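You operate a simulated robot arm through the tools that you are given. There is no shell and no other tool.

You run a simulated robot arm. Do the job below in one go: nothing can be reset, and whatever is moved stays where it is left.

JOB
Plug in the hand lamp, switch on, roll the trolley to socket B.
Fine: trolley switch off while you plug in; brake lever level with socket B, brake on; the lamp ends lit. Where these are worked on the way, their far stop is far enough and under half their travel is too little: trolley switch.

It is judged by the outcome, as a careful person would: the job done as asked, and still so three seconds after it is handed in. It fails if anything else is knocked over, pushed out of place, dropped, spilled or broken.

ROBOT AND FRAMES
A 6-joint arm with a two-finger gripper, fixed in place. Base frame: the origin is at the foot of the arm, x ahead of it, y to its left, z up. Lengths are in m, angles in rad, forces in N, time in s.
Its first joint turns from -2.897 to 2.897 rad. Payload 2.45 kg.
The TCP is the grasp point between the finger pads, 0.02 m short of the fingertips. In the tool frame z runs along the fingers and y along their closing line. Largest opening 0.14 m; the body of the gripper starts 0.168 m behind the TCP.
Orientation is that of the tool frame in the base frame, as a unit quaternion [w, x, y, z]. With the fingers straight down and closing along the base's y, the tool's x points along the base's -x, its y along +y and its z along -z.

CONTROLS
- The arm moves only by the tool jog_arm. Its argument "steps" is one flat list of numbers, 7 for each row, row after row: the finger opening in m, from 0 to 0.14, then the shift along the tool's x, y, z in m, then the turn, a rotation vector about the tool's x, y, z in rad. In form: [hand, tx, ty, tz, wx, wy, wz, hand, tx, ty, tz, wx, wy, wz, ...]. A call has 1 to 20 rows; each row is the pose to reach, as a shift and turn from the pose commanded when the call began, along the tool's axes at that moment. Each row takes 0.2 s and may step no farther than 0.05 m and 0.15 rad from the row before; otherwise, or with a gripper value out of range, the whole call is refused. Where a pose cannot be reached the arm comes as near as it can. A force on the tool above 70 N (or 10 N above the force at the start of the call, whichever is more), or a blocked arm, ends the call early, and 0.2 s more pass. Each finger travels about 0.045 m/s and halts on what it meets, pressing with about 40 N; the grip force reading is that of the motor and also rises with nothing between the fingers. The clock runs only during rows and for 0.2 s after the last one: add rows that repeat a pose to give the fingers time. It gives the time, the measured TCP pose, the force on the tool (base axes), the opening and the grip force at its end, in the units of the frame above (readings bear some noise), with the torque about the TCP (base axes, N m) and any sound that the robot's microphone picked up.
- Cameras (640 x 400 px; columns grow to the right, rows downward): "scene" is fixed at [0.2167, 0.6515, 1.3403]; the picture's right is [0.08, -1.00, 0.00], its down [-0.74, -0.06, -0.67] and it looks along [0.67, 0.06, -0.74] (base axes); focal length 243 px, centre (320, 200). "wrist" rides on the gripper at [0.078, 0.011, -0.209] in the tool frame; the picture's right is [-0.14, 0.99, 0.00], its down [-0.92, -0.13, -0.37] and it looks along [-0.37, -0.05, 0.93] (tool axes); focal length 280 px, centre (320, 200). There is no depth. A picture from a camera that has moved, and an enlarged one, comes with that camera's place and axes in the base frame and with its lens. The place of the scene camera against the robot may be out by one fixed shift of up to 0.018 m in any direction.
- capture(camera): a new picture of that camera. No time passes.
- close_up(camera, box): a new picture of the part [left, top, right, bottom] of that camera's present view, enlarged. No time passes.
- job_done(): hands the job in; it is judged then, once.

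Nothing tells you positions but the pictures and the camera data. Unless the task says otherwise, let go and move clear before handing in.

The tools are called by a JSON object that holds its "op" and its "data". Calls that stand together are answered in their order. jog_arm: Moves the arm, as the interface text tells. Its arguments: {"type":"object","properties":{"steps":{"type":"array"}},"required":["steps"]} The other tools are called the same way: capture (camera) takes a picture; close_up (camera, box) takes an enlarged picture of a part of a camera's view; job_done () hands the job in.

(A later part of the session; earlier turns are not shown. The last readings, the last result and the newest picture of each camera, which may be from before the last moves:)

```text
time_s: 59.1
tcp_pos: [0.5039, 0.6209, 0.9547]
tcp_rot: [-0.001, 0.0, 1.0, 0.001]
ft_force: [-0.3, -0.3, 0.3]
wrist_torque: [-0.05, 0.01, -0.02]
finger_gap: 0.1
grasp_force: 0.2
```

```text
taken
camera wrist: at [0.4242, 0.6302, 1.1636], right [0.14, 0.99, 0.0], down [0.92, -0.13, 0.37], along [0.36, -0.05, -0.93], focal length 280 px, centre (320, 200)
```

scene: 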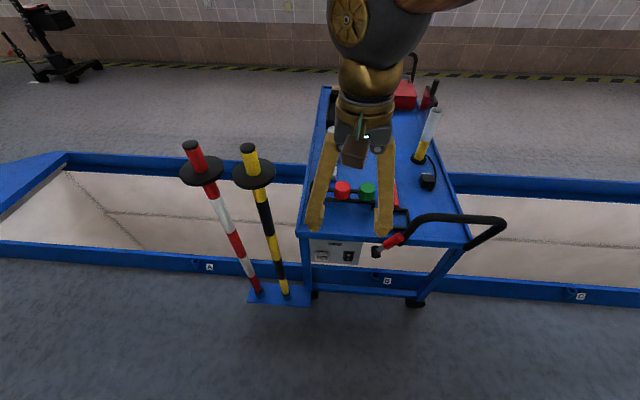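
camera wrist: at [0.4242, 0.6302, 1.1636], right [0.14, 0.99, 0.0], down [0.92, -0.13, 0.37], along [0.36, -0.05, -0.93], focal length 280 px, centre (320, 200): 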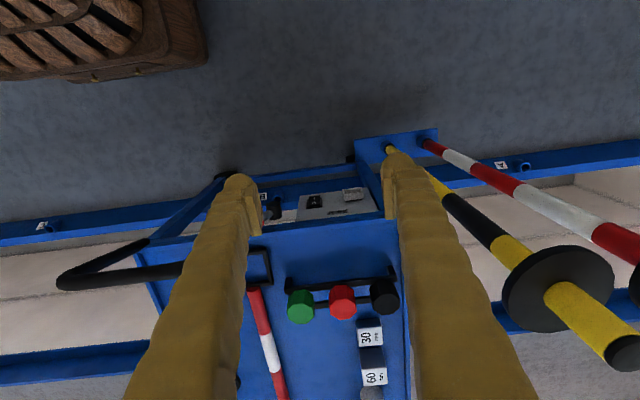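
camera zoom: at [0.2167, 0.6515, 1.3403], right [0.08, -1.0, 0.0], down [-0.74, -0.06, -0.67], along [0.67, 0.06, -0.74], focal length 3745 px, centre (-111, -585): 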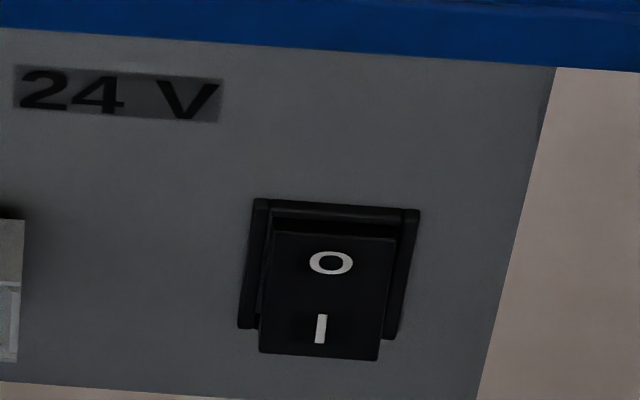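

The scene close-up confirms the switch is OFF (I end sticking out). Now I'll move over the plug for a precise look.

{"op": "jog_arm", "data": {"steps": [0.1, -0.033, -0.0292, -0.004, 0, 0, 0, 0.1, -0.066, -0.0584, -0.008, 0, 0, 0, 0.1, -0.099, -0.0876, -0.012, 0, 0, 0, 0.1, -0.132, -0.1168, -0.016, 0, 0, 0, 0.1, -0.165, -0.146, -0.02, 0, 0, 0, 0.1, -0.198, -0.1752, -0.024, 0, 0, 0, 0.1, -0.231, -0.2044, -0.028, 0, 0, 0, 0.1, -0.264, -0.2336, -0.032, 0, 0, 0, 0.1, -0.297, -0.2628, -0.036, 0, 0, 0, 0.1, -0.33, -0.292, -0.04, 0, 0, 0, 0.1, -0.363, -0.3212, -0.044, 0, 0, 0, 0.1, -0.396, -0.35, -0.045, 0, 0, 0, 0.1, -0.396, -0.35, -0.045, 0, 0, 0]}}

{"op": "capture", "data": {"camera": "wrist"}}

{"op": "close_up", "data": {"camera": "wrist", "box": [270, 150, 390, 270]}}

```text
time_s: 61.9
tcp_pos: [0.9006, 0.268, 0.9942]
tcp_rot: [-0.001, 0.0, 1.0, 0.001]
ft_force: [-0.9, -0.7, 0.5]
wrist_torque: [0.02, -0.02, 0.01]
finger_gap: 0.1
grasp_force: 0.0
```

```text
taken
camera wrist: at [0.8211, 0.2793, 1.2028], right [0.14, 0.99, 0.0], down [0.92, -0.13, 0.37], along [0.36, -0.05, -0.93], focal length 280 px, centre (320, 200)
```

wrist: 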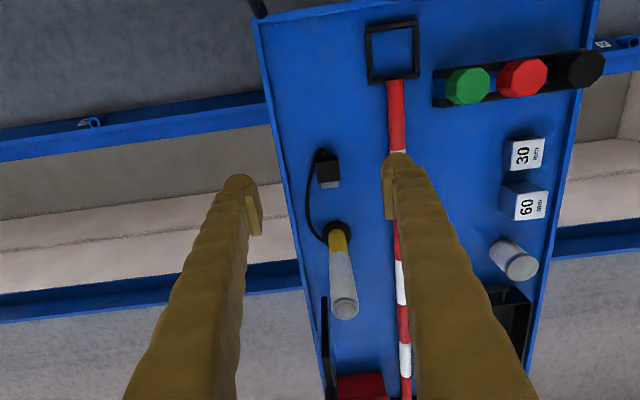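

```text
3.33 times, centred on (330, 210) of wrist
camera zoom: at [0.8211, 0.2793, 1.2028], right [0.14, 0.99, 0.0], down [0.92, -0.13, 0.37], along [0.36, -0.05, -0.93], focal length 935 px, centre (287, 167)
```

zoom: 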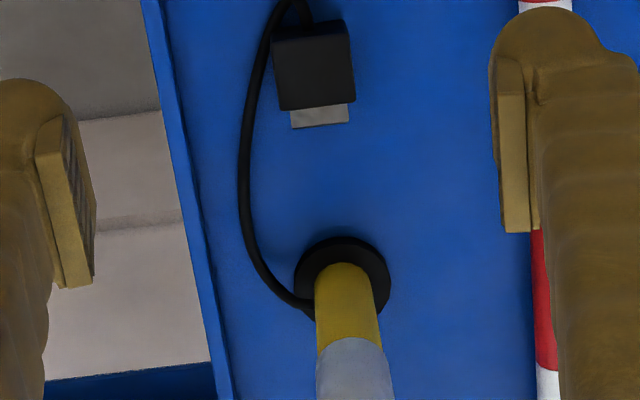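

Plug centre is about (0.978, 0.274) with its top at z≈0.66, and the lamp base is at about (1.126, 0.274). I'll lower onto the plug with the fingers straddling it in y, stopping above the cord.

{"op": "jog_arm", "data": {"steps": [0.09, -0.04, 0.003, 0.0, 0, 0, 0, 0.085, -0.0775, 0.0055, 0.02, 0, 0, 0, 0.085, -0.0775, 0.0055, 0.065, 0, 0, 0, 0.085, -0.0775, 0.0055, 0.11, 0, 0, 0, 0.085, -0.0775, 0.0055, 0.155, 0, 0, 0, 0.085, -0.0775, 0.0055, 0.2, 0, 0, 0, 0.085, -0.0775, 0.0055, 0.24, 0, 0, 0, 0.085, -0.0775, 0.0055, 0.27, 0, 0, 0, 0.085, -0.0775, 0.0055, 0.29, 0, 0, 0, 0.085, -0.0775, 0.0055, 0.29, 0, 0, 0]}}

{"op": "capture", "data": {"camera": "wrist"}}

{"op": "close_up", "data": {"camera": "scene", "box": [390, 90, 490, 220]}}

```text
time_s: 64.1
tcp_pos: [0.9762, 0.2722, 0.7058]
tcp_rot: [0.0, 0.001, 1.0, 0.001]
ft_force: [0.7, 0.3, 0.1]
wrist_torque: [-0.04, 0.01, 0.01]
finger_gap: 0.0849
grasp_force: 0.0
```

```text
taken
camera wrist: at [0.8979, 0.2839, 0.9156], right [0.14, 0.99, 0.0], down [0.92, -0.13, 0.37], along [0.36, -0.05, -0.93], focal length 280 px, centre (320, 200)
```

wrist: 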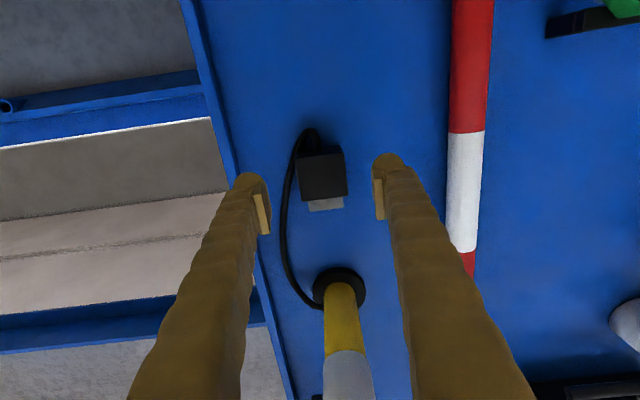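

```text
3.08 times, centred on (440, 155) of scene
camera zoom: at [0.2167, 0.6515, 1.3403], right [0.08, -1.0, 0.0], down [-0.74, -0.06, -0.67], along [0.67, 0.06, -0.74], focal length 749 px, centre (-49, 338)
```

zoom: 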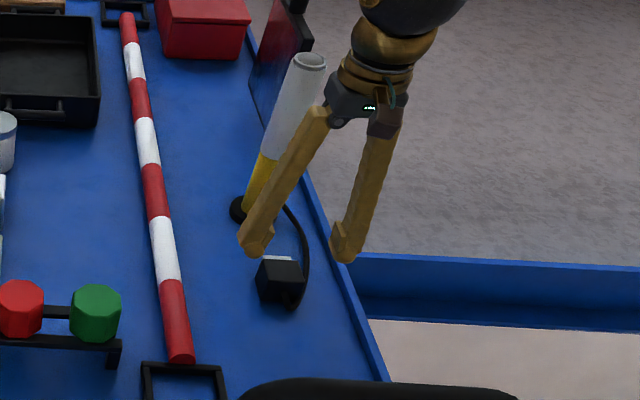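

{"op": "close_up", "data": {"camera": "wrist", "box": [260, 110, 400, 230]}}

{"op": "close_up", "data": {"camera": "scene", "box": [415, 165, 445, 195]}}

```text
3.33 times, centred on (330, 170) of wrist
camera zoom: at [0.8979, 0.2839, 0.9156], right [0.14, 0.99, 0.0], down [0.92, -0.13, 0.37], along [0.36, -0.05, -0.93], focal length 935 px, centre (287, 300)
```

zoom: 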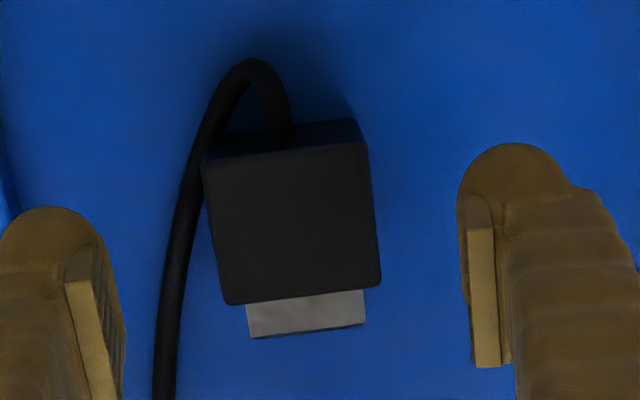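

```text
13.33 times, centred on (430, 180) of scene
camera zoom: at [0.2167, 0.6515, 1.3403], right [0.08, -1.0, 0.0], down [-0.74, -0.06, -0.67], along [0.67, 0.06, -0.74], focal length 3246 px, centre (-1147, 467)
```

zoom: 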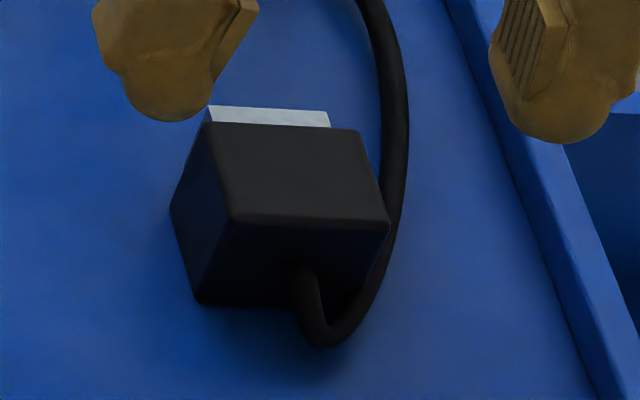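

The plug is centred and square to the fingers; its blade is about 34×22 mm, pointing +x. I'll lower to grip height and close gently.

{"op": "jog_arm", "data": {"steps": [0.085, -0.001, 0.002, 0.02, 0, 0, 0, 0.085, -0.001, 0.002, 0.038, 0, 0, 0, 0.085, -0.001, 0.002, 0.05, 0, 0, 0, 0.07, -0.001, 0.002, 0.05, 0, 0, 0, 0.06, -0.001, 0.002, 0.05, 0, 0, 0, 0.05, -0.001, 0.002, 0.05, 0, 0, 0, 0.04, -0.001, 0.002, 0.05, 0, 0, 0, 0.03, -0.001, 0.002, 0.05, 0, 0, 0, 0.03, -0.001, 0.002, 0.05, 0, 0, 0]}}

{"op": "capture", "data": {"camera": "wrist"}}

{"op": "close_up", "data": {"camera": "scene", "box": [390, 90, 490, 220]}}

```text
time_s: 66.1
tcp_pos: [0.9778, 0.2762, 0.6572]
tcp_rot: [-0.002, 0.0, 1.0, 0.001]
ft_force: [-0.4, 0.6, 1.0]
wrist_torque: [0.02, 0.01, -0.05]
finger_gap: 0.0463
grasp_force: 39.7
```

```text
taken
camera wrist: at [0.8987, 0.286, 0.866], right [0.14, 0.99, 0.0], down [0.92, -0.13, 0.37], along [0.36, -0.05, -0.93], focal length 280 px, centre (320, 200)
```

wrist: 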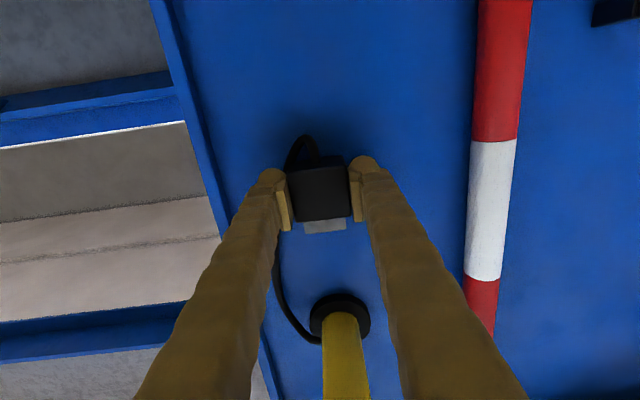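

```text
3.08 times, centred on (440, 155) of scene
camera zoom: at [0.2167, 0.6515, 1.3403], right [0.08, -1.0, 0.0], down [-0.74, -0.06, -0.67], along [0.67, 0.06, -0.74], focal length 749 px, centre (-49, 338)
```

zoom: 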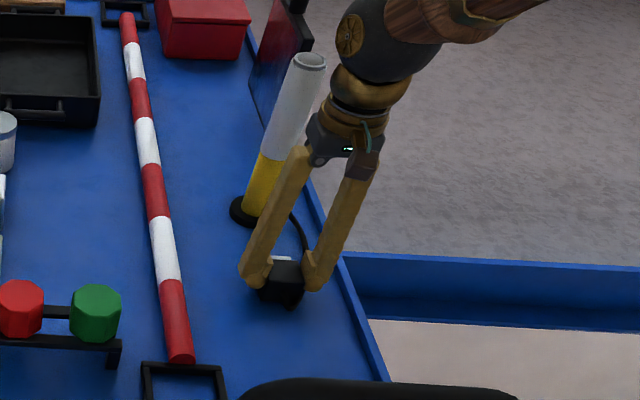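

Plug gripped (gap 46 mm). I'll lift a few centimetres and watch how the cord behaves.

{"op": "jog_arm", "data": {"steps": [0.03, 0, 0, -0.015, 0, 0, 0, 0.03, 0, 0, -0.03, 0, 0, 0, 0.03, 0, 0, -0.05, 0, 0, 0, 0.03, 0, 0, -0.07, 0, 0, 0, 0.03, 0, 0, -0.07, 0, 0, 0]}}

{"op": "capture", "data": {"camera": "wrist"}}

{"op": "close_up", "data": {"camera": "scene", "box": [390, 90, 490, 220]}}

```text
time_s: 67.3
tcp_pos: [0.9771, 0.2771, 0.729]
tcp_rot: [-0.002, 0.0, 1.0, 0.001]
ft_force: [-0.5, -0.8, -1.4]
wrist_torque: [0.0, -0.04, 0.01]
finger_gap: 0.0466
grasp_force: 39.3
```

```text
taken
camera wrist: at [0.8987, 0.287, 0.9378], right [0.14, 0.99, 0.0], down [0.92, -0.13, 0.37], along [0.36, -0.05, -0.93], focal length 280 px, centre (320, 200)
```

wrist: 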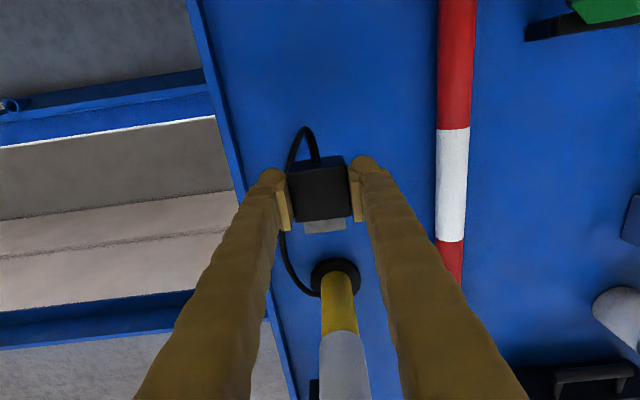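

```text
3.08 times, centred on (440, 155) of scene
camera zoom: at [0.2167, 0.6515, 1.3403], right [0.08, -1.0, 0.0], down [-0.74, -0.06, -0.67], along [0.67, 0.06, -0.74], focal length 749 px, centre (-49, 338)
```

zoom: 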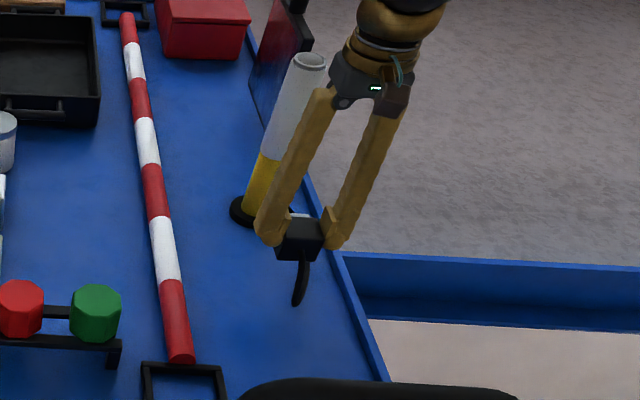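

{"op": "jog_arm", "data": {"steps": [0.03, 0.01, 0, -0.005, 0, 0, 0, 0.03, 0.02, 0, -0.01, 0, 0, 0, 0.03, 0.035, 0, -0.015, 0, 0, 0, 0.03, 0.045, 0, -0.02, 0, 0, 0, 0.03, 0.045, 0, -0.02, 0, 0, 0]}}

{"op": "capture", "data": {"camera": "wrist"}}

{"op": "close_up", "data": {"camera": "scene", "box": [390, 90, 490, 220]}}

```text
time_s: 68.5
tcp_pos: [0.9318, 0.277, 0.7486]
tcp_rot: [-0.001, 0.0, 1.0, 0.002]
ft_force: [-0.5, 0.7, -0.5]
wrist_torque: [-0.02, -0.01, 0.0]
finger_gap: 0.0466
grasp_force: 40.0
```

```text
taken
camera wrist: at [0.8528, 0.2869, 0.957], right [0.14, 0.99, 0.0], down [0.92, -0.13, 0.37], along [0.36, -0.05, -0.93], focal length 280 px, centre (320, 200)
```

wrist: 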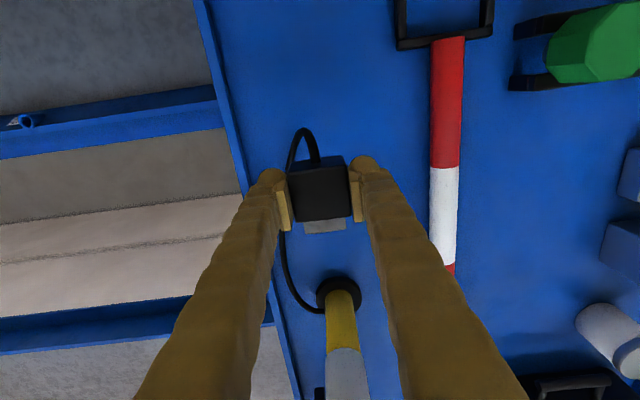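

```text
3.08 times, centred on (440, 155) of scene
camera zoom: at [0.2167, 0.6515, 1.3403], right [0.08, -1.0, 0.0], down [-0.74, -0.06, -0.67], along [0.67, 0.06, -0.74], focal length 749 px, centre (-49, 338)
```

zoom: 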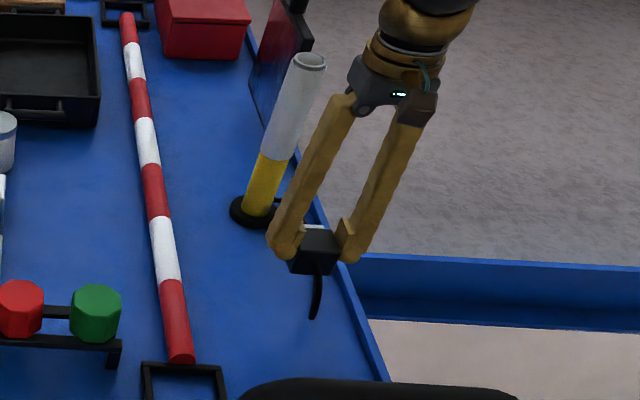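

The lamp isn't being disturbed and the cord pays out. I'll carry on toward the front in moderate steps and keep watching.

{"op": "jog_arm", "data": {"steps": [0.03, 0.015, 0, -0.015, 0, 0, 0, 0.03, 0.03, 0, -0.03, 0, 0, 0, 0.03, 0.05, 0, -0.045, 0, 0, 0, 0.03, 0.07, 0, -0.06, 0, 0, 0, 0.03, 0.07, 0, -0.06, 0, 0, 0]}}

{"op": "capture", "data": {"camera": "wrist"}}

{"op": "close_up", "data": {"camera": "scene", "box": [390, 80, 510, 230]}}

```text
time_s: 69.7
tcp_pos: [0.8612, 0.2778, 0.8061]
tcp_rot: [-0.001, 0.0, 1.0, 0.0]
ft_force: [0.2, 0.3, -0.4]
wrist_torque: [0.02, -0.01, -0.01]
finger_gap: 0.0466
grasp_force: 40.1
```

```text
taken
camera wrist: at [0.7828, 0.2878, 1.0162], right [0.14, 0.99, 0.0], down [0.92, -0.13, 0.37], along [0.36, -0.05, -0.93], focal length 280 px, centre (320, 200)
```

wrist: 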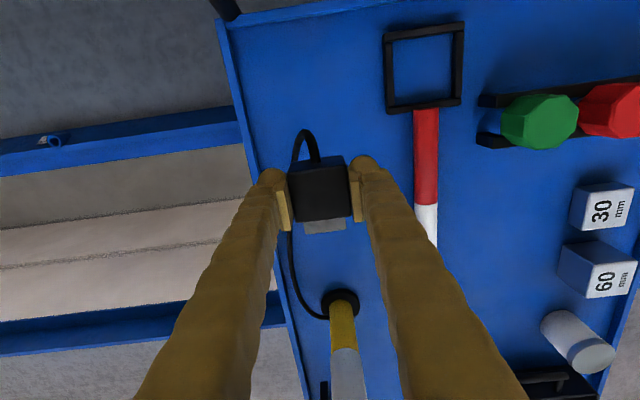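

```text
2.67 times, centred on (450, 155) of scene
camera zoom: at [0.2167, 0.6515, 1.3403], right [0.08, -1.0, 0.0], down [-0.74, -0.06, -0.67], along [0.67, 0.06, -0.74], focal length 649 px, centre (-27, 320)
```

zoom: 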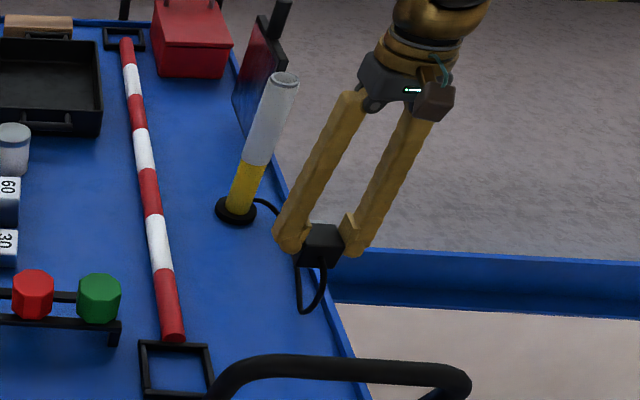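

The cord keeps paying out slack (about 0.3 m now) and the lamp stands still. I'll continue carrying the plug at height toward the space in front of the outlet, checking halfway.

{"op": "jog_arm", "data": {"steps": [0.03, 0.01, 0.016, -0.02, 0, 0, 0, 0.03, 0.028, 0.046, -0.035, 0, 0, 0, 0.03, 0.046, 0.076, -0.044, 0, 0, 0, 0.03, 0.064, 0.106, -0.044, 0, 0, 0, 0.03, 0.083, 0.136, -0.044, 0, 0, 0, 0.03, 0.102, 0.166, -0.044, 0, 0, 0, 0.03, 0.12, 0.19, -0.044, 0, 0, 0, 0.03, 0.13, 0.203, -0.044, 0, 0, 0, 0.03, 0.13, 0.203, -0.044, 0, 0, 0]}}

{"op": "capture", "data": {"camera": "wrist"}}

{"op": "capture", "data": {"camera": "scene"}}

```text
time_s: 71.7
tcp_pos: [0.7325, 0.4815, 0.8506]
tcp_rot: [-0.001, 0.0, 1.0, 0.0]
ft_force: [0.2, -0.6, -1.3]
wrist_torque: [0.0, -0.05, 0.01]
finger_gap: 0.0464
grasp_force: 40.1
```

```text
taken
camera wrist: at [0.6536, 0.4911, 1.0595], right [0.14, 0.99, 0.0], down [0.92, -0.13, 0.37], along [0.36, -0.05, -0.93], focal length 280 px, centre (320, 200)
```

wrist: 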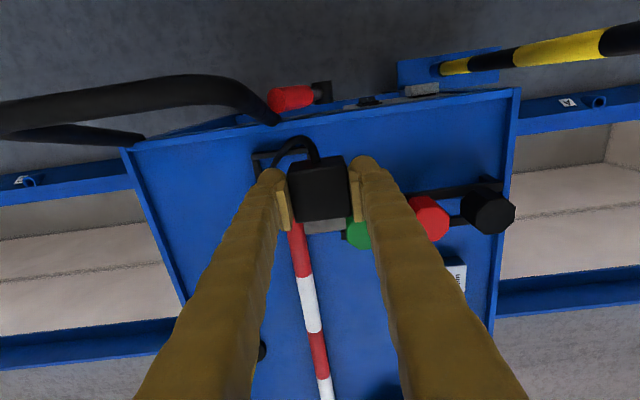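

```text
taken
```

scene: 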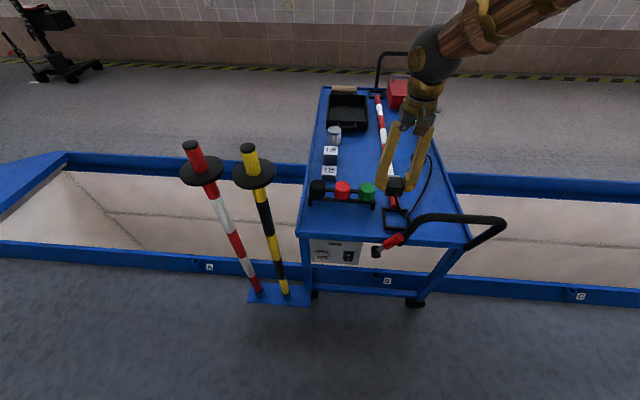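

The cord still has slack. I'll move on to a point above and in front of the outlet.

{"op": "jog_arm", "data": {"steps": [0.03, 0.02, 0.03, 0, 0, 0, 0, 0.03, 0.04, 0.06, 0, 0, 0, 0, 0.03, 0.06, 0.09, 0, 0, 0, 0, 0.03, 0.08, 0.12, 0, 0, 0, 0, 0.03, 0.1, 0.15, 0, 0, 0, 0, 0.03, 0.12, 0.18, 0, 0, 0, 0, 0.03, 0.135, 0.203, 0, 0, 0, 0, 0.03, 0.135, 0.203, 0, 0, 0, 0]}}

{"op": "capture", "data": {"camera": "wrist"}}

{"op": "capture", "data": {"camera": "scene"}}

```text
time_s: 73.5
tcp_pos: [0.5972, 0.682, 0.8517]
tcp_rot: [-0.001, -0.001, 1.0, 0.0]
ft_force: [0.3, -0.1, -1.0]
wrist_torque: [-0.04, -0.01, 0.02]
finger_gap: 0.0464
grasp_force: 40.3
```

```text
taken
camera wrist: at [0.5188, 0.6924, 1.0607], right [0.14, 0.99, 0.0], down [0.92, -0.13, 0.37], along [0.36, -0.05, -0.93], focal length 280 px, centre (320, 200)
```

wrist: 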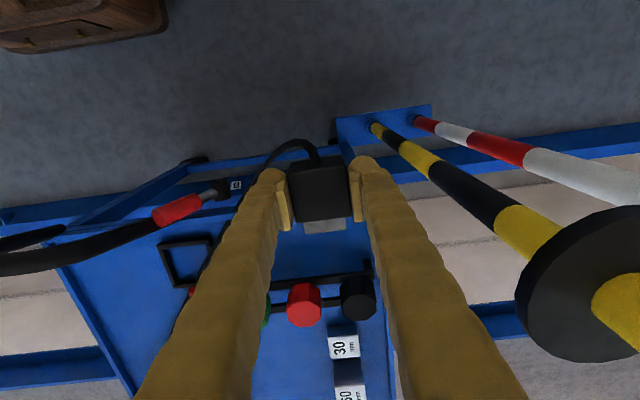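

```text
taken
```

scene: 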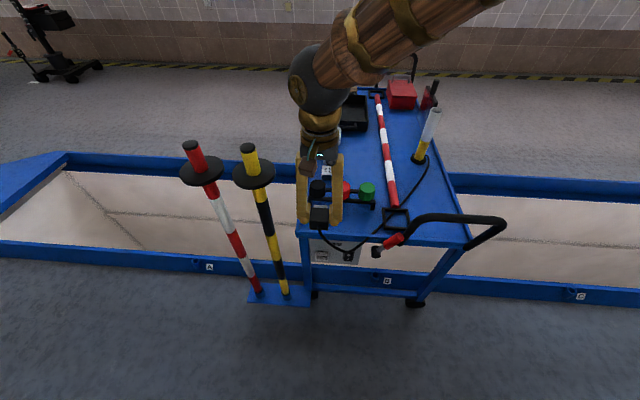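

The lamp is standing and the cord hangs in a slack arc. I'll lower the plug in front of the panel while staying clear of the pole discs at y≥0.80.

{"op": "jog_arm", "data": {"steps": [0.03, 0, 0, 0.04, 0, 0, 0, 0.03, 0, 0, 0.08, 0, 0, 0, 0.03, 0, 0, 0.12, 0, 0, 0, 0.03, 0, 0, 0.16, 0, 0, 0, 0.03, 0, 0, 0.2, 0, 0, 0, 0.03, 0, 0, 0.24, 0, 0, 0, 0.03, 0, 0, 0.26, 0, 0, 0, 0.03, 0, 0, 0.26, 0, 0, 0]}}

{"op": "capture", "data": {"camera": "wrist"}}

{"op": "capture", "data": {"camera": "scene"}}

{"op": "close_up", "data": {"camera": "scene", "box": [290, 200, 380, 280]}}

{"op": "close_up", "data": {"camera": "wrist", "box": [260, 140, 400, 260]}}

```text
time_s: 75.3
tcp_pos: [0.5941, 0.6838, 0.5942]
tcp_rot: [-0.001, 0.001, 1.0, 0.001]
ft_force: [-0.9, 0.2, -0.6]
wrist_torque: [-0.03, 0.01, -0.01]
finger_gap: 0.0465
grasp_force: 39.6
```

```text
taken
camera wrist: at [0.5164, 0.6936, 0.8023], right [0.14, 0.99, 0.0], down [0.92, -0.13, 0.37], along [0.36, -0.05, -0.93], focal length 280 px, centre (320, 200)
```

wrist: 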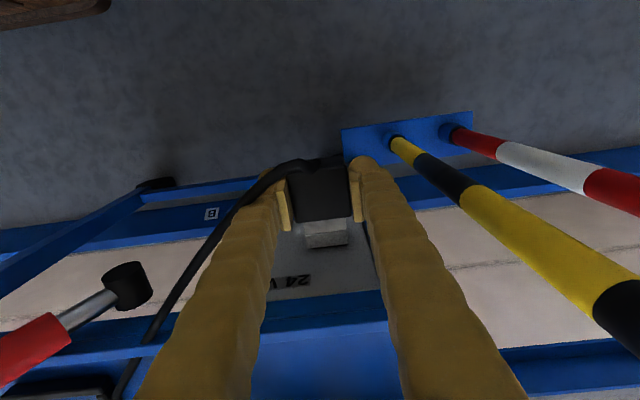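

```text
taken
```

scene: 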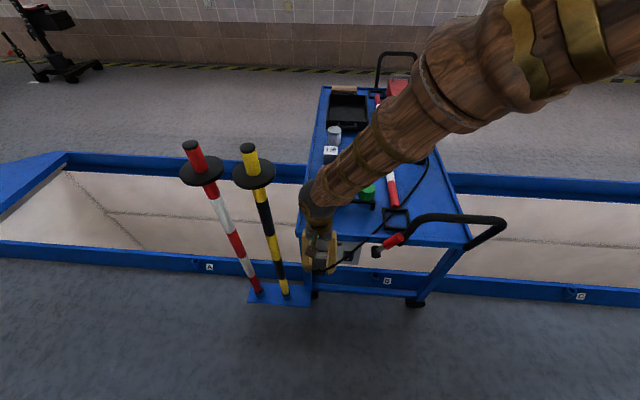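

```text
5.00 times, centred on (335, 240) of scene
camera zoom: at [0.2167, 0.6515, 1.3403], right [0.08, -1.0, 0.0], down [-0.74, -0.06, -0.67], along [0.67, 0.06, -0.74], focal length 1217 px, centre (245, 0)
```

zoom: 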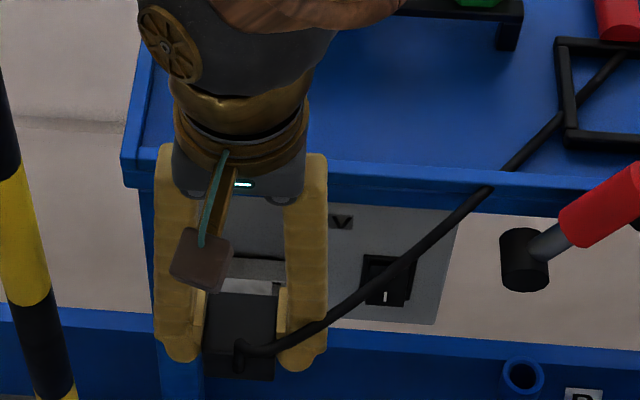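

```text
3.33 times, centred on (330, 200) of wrist
camera zoom: at [0.5164, 0.6936, 0.8023], right [0.14, 0.99, 0.0], down [0.92, -0.13, 0.37], along [0.36, -0.05, -0.93], focal length 935 px, centre (287, 200)
```

zoom: 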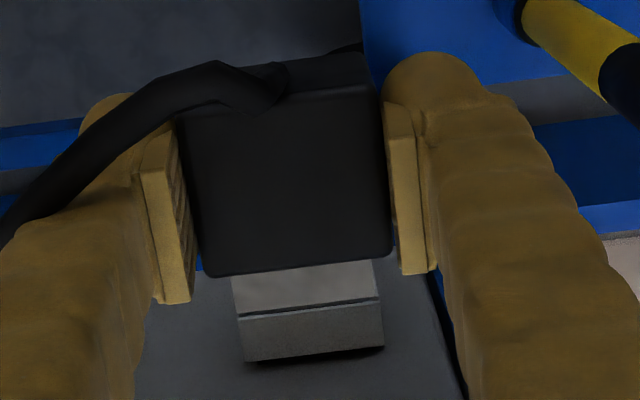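

The blade and the outlet line up well in y. I'll lower to roughly the outlet height, stop about 1 cm short in x, and compare the blade with the opening.

{"op": "jog_arm", "data": {"steps": [0.03, 0, 0, 0.03, 0, 0, 0, 0.03, 0, 0, 0.06, 0, 0, 0, 0.03, -0.008, 0, 0.079, 0, 0, 0, 0.03, -0.02, 0, 0.079, 0, 0, 0, 0.03, -0.02, 0, 0.079, 0, 0, 0]}}

{"op": "close_up", "data": {"camera": "wrist", "box": [260, 140, 400, 260]}}

{"op": "close_up", "data": {"camera": "scene", "box": [290, 220, 360, 280]}}

```text
time_s: 76.5
tcp_pos: [0.6156, 0.6836, 0.5153]
tcp_rot: [-0.001, 0.0, 1.0, 0.001]
ft_force: [-0.5, -0.5, -0.7]
wrist_torque: [0.0, 0.02, 0.0]
finger_gap: 0.0467
grasp_force: 40.2
```

```text
3.33 times, centred on (330, 200) of wrist
camera zoom: at [0.5373, 0.6935, 0.7233], right [0.14, 0.99, 0.0], down [0.92, -0.13, 0.37], along [0.36, -0.05, -0.93], focal length 935 px, centre (287, 200)
```

zoom: 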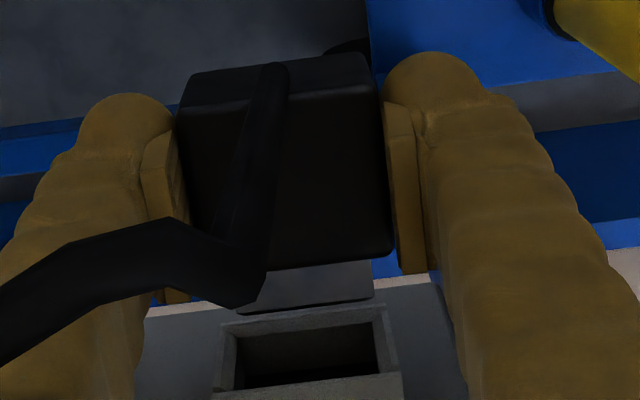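

```text
6.67 times, centred on (325, 250) of scene
camera zoom: at [0.2167, 0.6515, 1.3403], right [0.08, -1.0, 0.0], down [-0.74, -0.06, -0.67], along [0.67, 0.06, -0.74], focal length 1623 px, centre (287, -133)
```

zoom: 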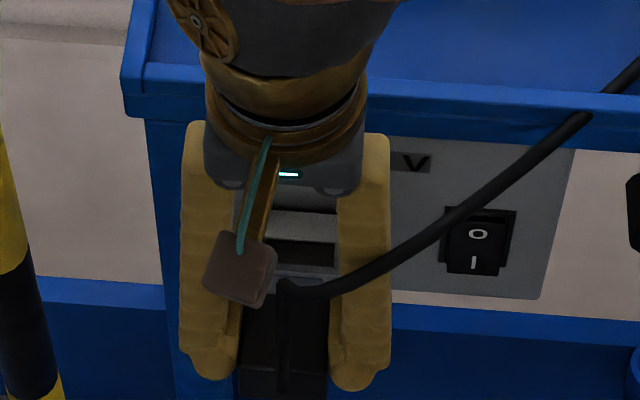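

{"op": "close_up", "data": {"camera": "scene", "box": [312, 236, 340, 268]}}

{"op": "close_up", "data": {"camera": "wrist", "box": [300, 200, 370, 265]}}

```text
12.50 times, centred on (326, 252) of scene
camera zoom: at [0.2167, 0.6515, 1.3403], right [0.08, -1.0, 0.0], down [-0.74, -0.06, -0.67], along [0.67, 0.06, -0.74], focal length 3043 px, centre (245, -450)
```

zoom: 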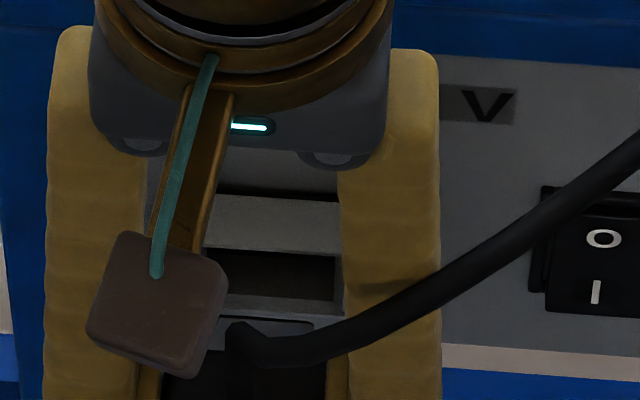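

```text
6.15 times, centred on (335, 232) of wrist
camera zoom: at [0.5373, 0.6935, 0.7233], right [0.14, 0.99, 0.0], down [0.92, -0.13, 0.37], along [0.36, -0.05, -0.93], focal length 1726 px, centre (228, 0)
```

zoom: 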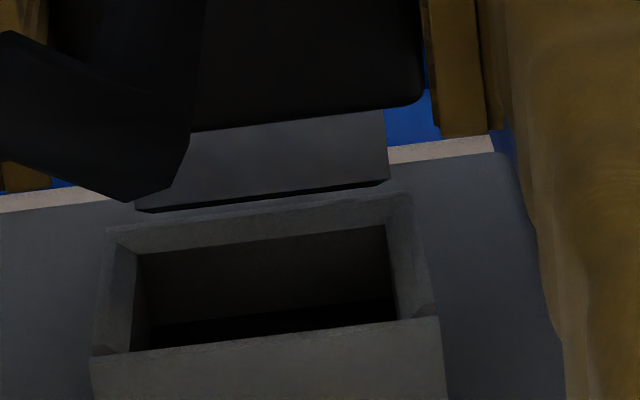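

Estimated outlet centre is (0.6715, 0.681, 0.4975), so the plug needs to go about 1.5 mm toward -y. I'll correct that and creep in, reading the contact force.

{"op": "jog_arm", "data": {"steps": [0.03, -0.006, -0.0016, 0, 0, 0, 0, 0.03, -0.012, -0.0016, 0, 0, 0, 0, 0.03, -0.017, -0.0016, 0, 0, 0, 0, 0.03, -0.02, -0.0016, 0, 0, 0, 0, 0.03, -0.022, -0.0016, 0, 0, 0, 0]}}

{"op": "close_up", "data": {"camera": "wrist", "box": [300, 200, 370, 265]}}

{"op": "close_up", "data": {"camera": "scene", "box": [312, 236, 340, 268]}}

```text
time_s: 77.7
tcp_pos: [0.6396, 0.6821, 0.5143]
tcp_rot: [0.0, 0.001, 1.0, 0.001]
ft_force: [-0.2, 0.0, -1.0]
wrist_torque: [0.0, -0.01, -0.03]
finger_gap: 0.0468
grasp_force: 39.9
```

```text
6.15 times, centred on (335, 232) of wrist
camera zoom: at [0.5602, 0.6923, 0.7221], right [0.14, 0.99, 0.0], down [0.92, -0.13, 0.37], along [0.36, -0.05, -0.93], focal length 1726 px, centre (228, 0)
```

zoom: 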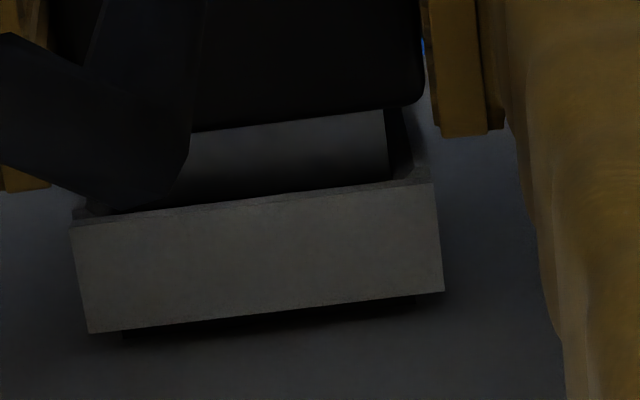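

```text
12.50 times, centred on (326, 252) of scene
camera zoom: at [0.2167, 0.6515, 1.3403], right [0.08, -1.0, 0.0], down [-0.74, -0.06, -0.67], along [0.67, 0.06, -0.74], focal length 3043 px, centre (245, -450)
```

zoom: 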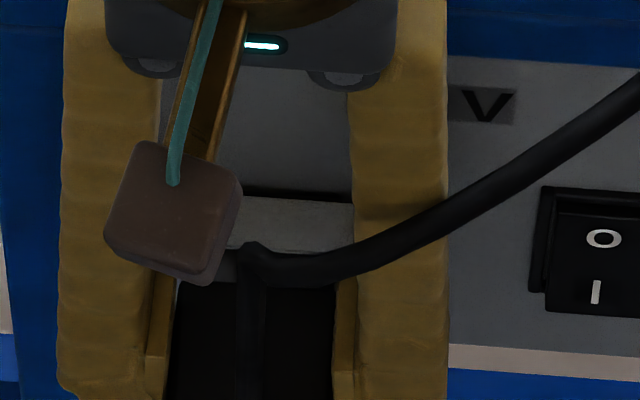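

No contact force and the blade tip is already going in under the outlet's top wall. I'll keep advancing slowly.

{"op": "jog_arm", "data": {"steps": [0.03, -0.002, 0, 0, 0, 0, 0, 0.03, -0.004, 0, 0, 0, 0, 0, 0.03, -0.005, 0, 0, 0, 0, 0]}}

{"op": "close_up", "data": {"camera": "wrist", "box": [290, 180, 370, 265]}}

```text
time_s: 78.5
tcp_pos: [0.6443, 0.6831, 0.5134]
tcp_rot: [-0.001, 0.0, 1.0, 0.001]
ft_force: [0.0, 0.0, -0.8]
wrist_torque: [0.03, 0.02, -0.02]
finger_gap: 0.0464
grasp_force: 40.6
```

```text
4.71 times, centred on (330, 222) of wrist
camera zoom: at [0.5655, 0.6923, 0.7224], right [0.14, 0.99, 0.0], down [0.92, -0.13, 0.37], along [0.36, -0.05, -0.93], focal length 1320 px, centre (273, 94)
```

zoom: 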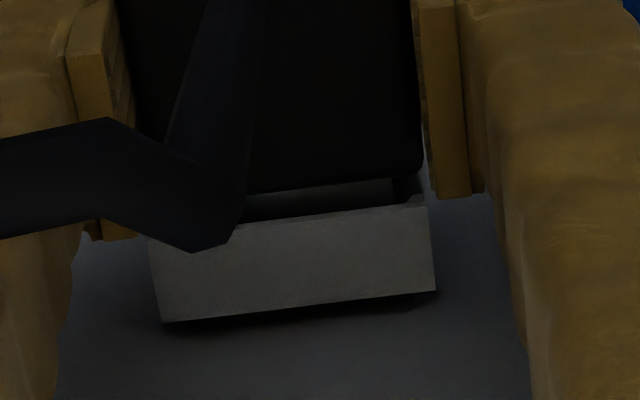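

{"op": "jog_arm", "data": {"steps": [0.03, -0.0015, 0, 0, 0, 0, 0, 0.03, -0.003, 0, 0, 0, 0, 0, 0.03, -0.004, 0, 0, 0, 0, 0]}}

{"op": "close_up", "data": {"camera": "wrist", "box": [290, 180, 370, 265]}}

```text
time_s: 79.3
tcp_pos: [0.6488, 0.6826, 0.5136]
tcp_rot: [-0.001, 0.001, 1.0, 0.001]
ft_force: [-1.2, 0.7, 0.2]
wrist_torque: [0.01, 0.02, 0.02]
finger_gap: 0.0465
grasp_force: 40.1
```

```text
4.71 times, centred on (330, 222) of wrist
camera zoom: at [0.5695, 0.6921, 0.7227], right [0.14, 0.99, 0.0], down [0.92, -0.13, 0.37], along [0.36, -0.05, -0.93], focal length 1320 px, centre (273, 94)
```

zoom: 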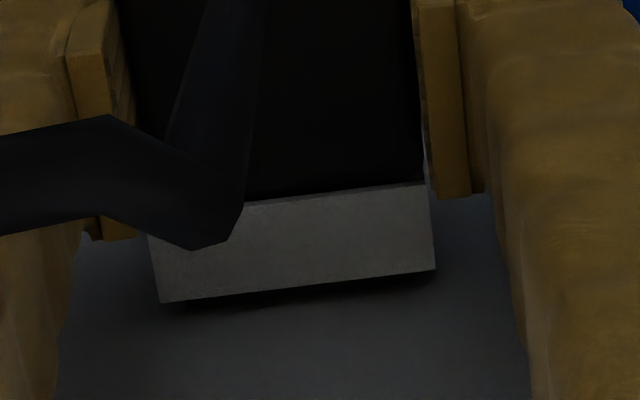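

{"op": "jog_arm", "data": {"steps": [0.03, -0.001, 0, 0, 0, 0, 0, 0.03, -0.002, 0, 0, 0, 0, 0, 0.03, -0.002, 0, 0, 0, 0, 0]}}

{"op": "close_up", "data": {"camera": "wrist", "box": [290, 180, 370, 265]}}

```text
time_s: 80.1
tcp_pos: [0.6487, 0.6825, 0.5137]
tcp_rot: [-0.001, 0.0, 1.0, 0.001]
ft_force: [-26.0, -1.5, 9.9]
wrist_torque: [-0.18, 0.18, -0.07]
finger_gap: 0.0463
grasp_force: 39.6
```

```text
4.71 times, centred on (330, 222) of wrist
camera zoom: at [0.5703, 0.6924, 0.7221], right [0.14, 0.99, 0.0], down [0.92, -0.13, 0.37], along [0.36, -0.05, -0.93], focal length 1320 px, centre (273, 94)
```

zoom: 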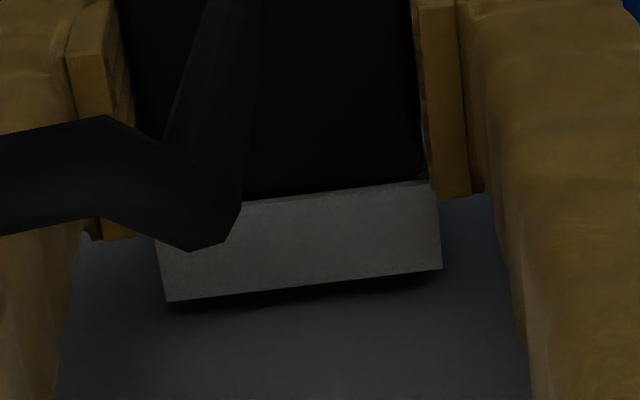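

Contact at 26 N exactly where the body should meet the outlet face, so the plug looks fully seated. I'll ease off and open the fingers slightly to see whether it stays.

{"op": "jog_arm", "data": {"steps": [0.03, 0.001, 0, 0, 0, 0, 0, 0.04, 0.0015, 0, 0, 0, 0, 0, 0.048, 0.0015, 0, 0, 0, 0, 0, 0.054, 0.0015, 0, 0, 0, 0, 0, 0.054, 0.0015, 0, 0, 0, 0, 0]}}

{"op": "capture", "data": {"camera": "wrist"}}

{"op": "close_up", "data": {"camera": "wrist", "box": [260, 140, 400, 265]}}

{"op": "close_up", "data": {"camera": "scene", "box": [300, 225, 360, 280]}}

```text
time_s: 81.3
tcp_pos: [0.6478, 0.6818, 0.5128]
tcp_rot: [0.0, 0.0, 1.0, 0.001]
ft_force: [-1.0, 0.1, 1.4]
wrist_torque: [-0.01, 0.0, -0.02]
finger_gap: 0.0537
grasp_force: 0.1
```

```text
taken
camera wrist: at [0.5699, 0.692, 0.7223], right [0.14, 0.99, 0.0], down [0.92, -0.13, 0.37], along [0.36, -0.05, -0.93], focal length 280 px, centre (320, 200)
```

wrist: 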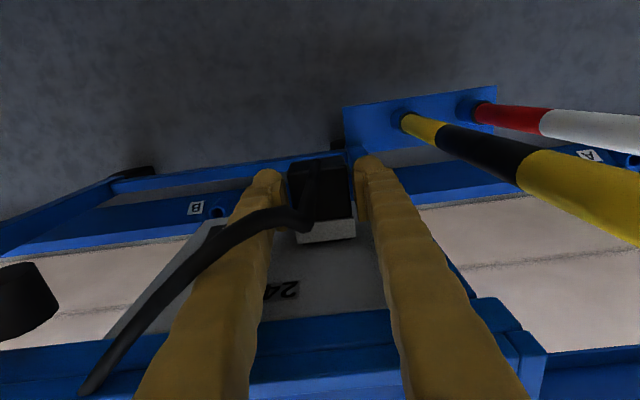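

```text
3.20 times, centred on (330, 202) of wrist
camera zoom: at [0.5699, 0.692, 0.7223], right [0.14, 0.99, 0.0], down [0.92, -0.13, 0.37], along [0.36, -0.05, -0.93], focal length 897 px, centre (288, 192)
```

zoom: 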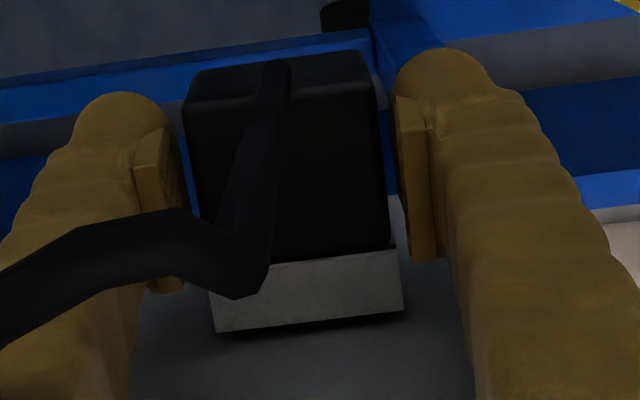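

```text
7.27 times, centred on (330, 252) of scene
camera zoom: at [0.2167, 0.6515, 1.3403], right [0.08, -1.0, 0.0], down [-0.74, -0.06, -0.67], along [0.67, 0.06, -0.74], focal length 1770 px, centre (247, -182)
```

zoom: 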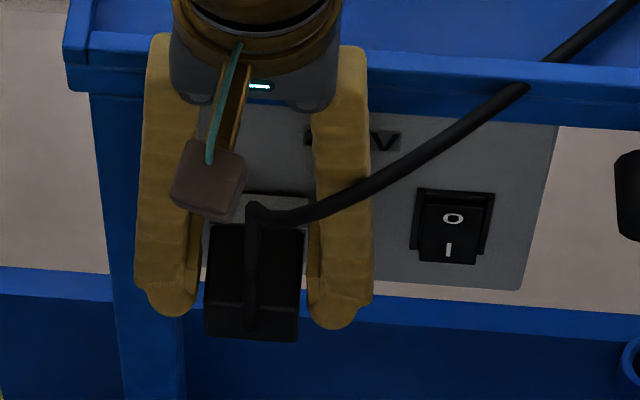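

The plug stays seated with the fingers just off it. I'll open a little more, wait, and verify again before rising straight up, since the cord lies on the -x side of the left finger.

{"op": "jog_arm", "data": {"steps": [0.062, 0, 0, 0, 0, 0, 0, 0.07, 0, 0, 0, 0, 0, 0, 0.07, 0, 0, 0, 0, 0, 0, 0.07, 0, 0, 0, 0, 0, 0]}}

{"op": "close_up", "data": {"camera": "wrist", "box": [260, 140, 400, 265]}}

{"op": "close_up", "data": {"camera": "scene", "box": [300, 225, 360, 280]}}

```text
time_s: 82.3
tcp_pos: [0.6477, 0.6821, 0.513]
tcp_rot: [-0.001, 0.0, 1.0, 0.002]
ft_force: [0.0, 0.6, 0.6]
wrist_torque: [0.0, -0.03, 0.03]
finger_gap: 0.07
grasp_force: 0.0
```

```text
3.20 times, centred on (330, 202) of wrist
camera zoom: at [0.5697, 0.692, 0.7223], right [0.14, 0.99, 0.0], down [0.92, -0.13, 0.37], along [0.36, -0.05, -0.93], focal length 897 px, centre (288, 192)
```

zoom: 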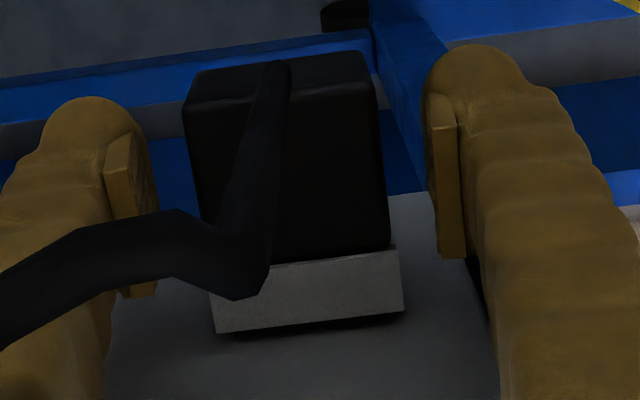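

```text
7.27 times, centred on (330, 252) of scene
camera zoom: at [0.2167, 0.6515, 1.3403], right [0.08, -1.0, 0.0], down [-0.74, -0.06, -0.67], along [0.67, 0.06, -0.74], focal length 1770 px, centre (247, -182)
```

zoom: 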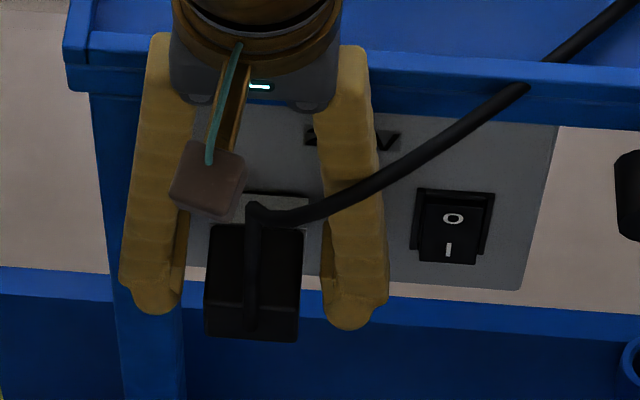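

The plug is holding in the outlet by itself. Rising straight up, clear of the cord.

{"op": "jog_arm", "data": {"steps": [0.07, 0, 0, -0.02, 0, 0, 0, 0.07, 0, 0, -0.045, 0, 0, 0, 0.07, 0, 0, -0.08, 0, 0, 0, 0.07, 0, 0, -0.12, 0, 0, 0, 0.07, 0, 0, -0.16, 0, 0, 0, 0.07, 0, 0, -0.2, 0, 0, 0, 0.07, 0, 0, -0.24, 0, 0, 0, 0.07, 0, 0, -0.28, 0, 0, 0, 0.07, 0, 0, -0.32, 0, 0, 0, 0.07, 0, 0, -0.36, 0, 0, 0, 0.07, 0, 0, -0.4, 0, 0, 0, 0.07, 0, 0, -0.44, 0, 0, 0, 0.07, 0, 0, -0.44, 0, 0, 0]}}

{"op": "capture", "data": {"camera": "scene"}}

{"op": "close_up", "data": {"camera": "scene", "box": [300, 225, 400, 285]}}

{"op": "capture", "data": {"camera": "wrist"}}

```text
time_s: 85.1
tcp_pos: [0.6485, 0.683, 0.9541]
tcp_rot: [-0.001, 0.0, 1.0, 0.001]
ft_force: [0.5, 0.5, 0.2]
wrist_torque: [0.03, 0.0, 0.03]
finger_gap: 0.0698
grasp_force: 0.1
```

```text
taken
```

scene: 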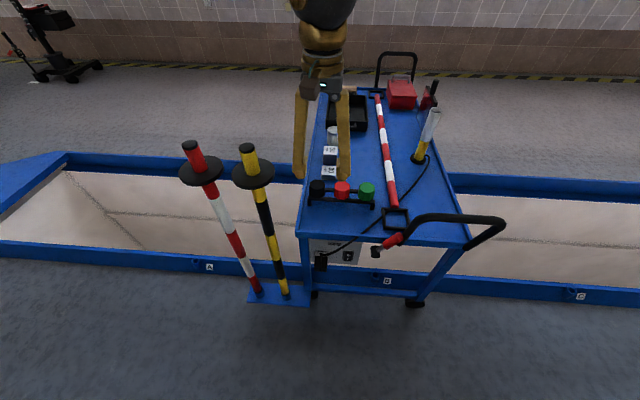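

```text
6.40 times, centred on (350, 255) of scene
camera zoom: at [0.2167, 0.6515, 1.3403], right [0.08, -1.0, 0.0], down [-0.74, -0.06, -0.67], along [0.67, 0.06, -0.74], focal length 1558 px, centre (128, -152)
```

zoom: 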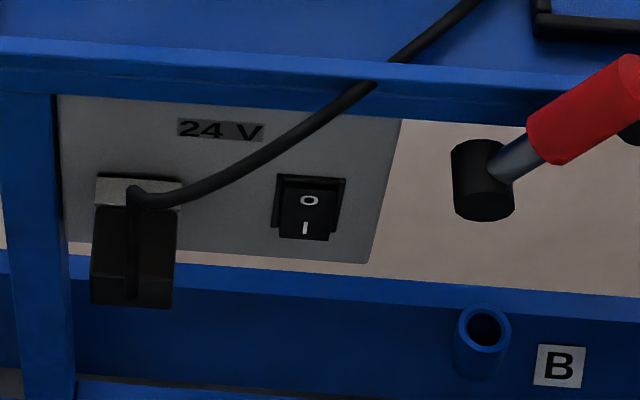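

```text
taken
camera wrist: at [0.5708, 0.6921, 1.162], right [0.14, 0.99, 0.0], down [0.92, -0.13, 0.37], along [0.36, -0.05, -0.93], focal length 280 px, centre (320, 200)
```

wrist: 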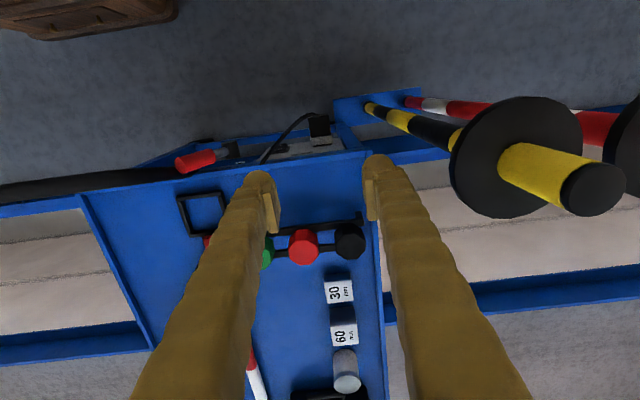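

Plugged in, lamp standing. Next I'll go back in front of the panel with closed fingers, pitched, to press the I end of the switch.

{"op": "jog_arm", "data": {"steps": [0.05, 0.037, -0.021, 0.006, 0, 0, 0, 0.03, 0.074, -0.042, 0.012, 0, 0, 0, 0.01, 0.111, -0.062, 0.018, 0, 0, 0, 0.0, 0.1485, -0.083, 0.024, 0, 0, 0, 0.0, 0.1385, -0.085, 0.067, 0, -0.062, 0, 0.0, 0.1285, -0.087, 0.11, 0, -0.123, 0, 0.0, 0.1185, -0.089, 0.153, 0, -0.185, 0, 0.0, 0.1085, -0.091, 0.196, 0, -0.247, 0, 0.0, 0.0985, -0.093, 0.239, 0, -0.309, 0, 0.0, 0.0885, -0.095, 0.282, 0, -0.37, 0, 0.0, 0.0785, -0.097, 0.325, 0, -0.432, 0, 0.0, 0.0685, -0.099, 0.368, 0, -0.494, 0, 0.0, 0.0585, -0.101, 0.411, 0, -0.555, 0, 0.0, 0.0485, -0.103, 0.454, 0, -0.617, 0, 0.0, 0.0485, -0.103, 0.454, 0, -0.617, 0]}}

{"op": "capture", "data": {"camera": "wrist"}}

{"op": "capture", "data": {"camera": "scene"}}

```text
time_s: 88.3
tcp_pos: [0.6005, 0.5805, 0.4986]
tcp_rot: [0.303, 0.001, 0.953, 0.001]
ft_force: [-0.4, -0.9, -0.1]
wrist_torque: [-0.04, -0.01, -0.03]
finger_gap: 0.0002
grasp_force: 29.1
```

```text
taken
camera wrist: at [0.4148, 0.5898, 0.6249], right [0.11, 0.99, 0.08], down [0.54, -0.13, 0.83], along [0.84, -0.05, -0.55], focal length 280 px, centre (320, 200)
```

wrist: 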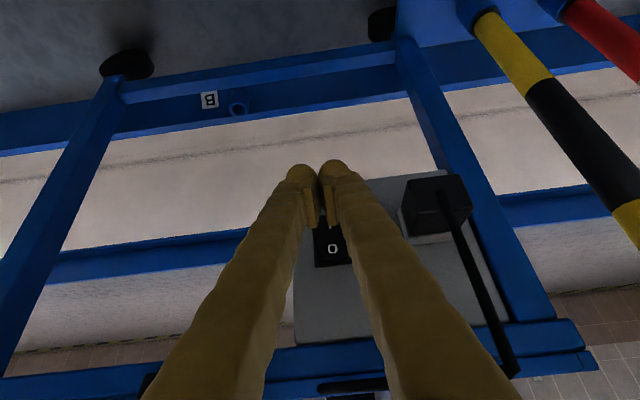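

```text
taken
```

scene: 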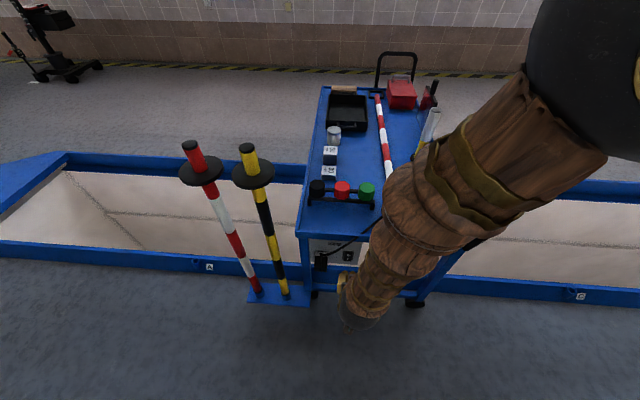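

The O mark sits at (0.69, 0.581, 0.508), so the I end is around z≈0.475. I'll drop to that height and press in.

{"op": "jog_arm", "data": {"steps": [0.0, -0.011, 0, 0.0186, 0, 0, 0, 0.0, -0.022, 0, 0.0372, 0, 0, 0, 0.0, -0.0285, 0, 0.0418, 0, 0, 0, 0.0, -0.0334, 0, 0.0453, 0, 0, 0, 0.0, -0.0367, 0, 0.0476, 0, 0, 0]}}

{"op": "capture", "data": {"camera": "wrist"}}

```text
time_s: 89.5
tcp_pos: [0.6578, 0.581, 0.4817]
tcp_rot: [0.302, 0.0, 0.953, 0.001]
ft_force: [0.1, 0.2, -0.5]
wrist_torque: [0.02, 0.04, 0.01]
finger_gap: 0.0
grasp_force: 29.1
```

```text
taken
camera wrist: at [0.4725, 0.5897, 0.6066], right [0.11, 0.99, 0.08], down [0.54, -0.13, 0.83], along [0.83, -0.05, -0.55], focal length 280 px, centre (320, 200)
```

wrist: 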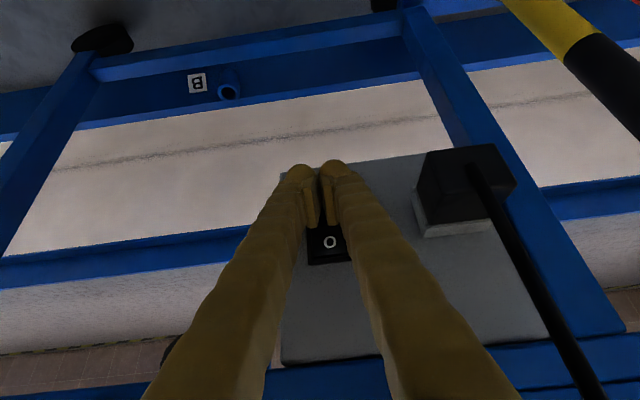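

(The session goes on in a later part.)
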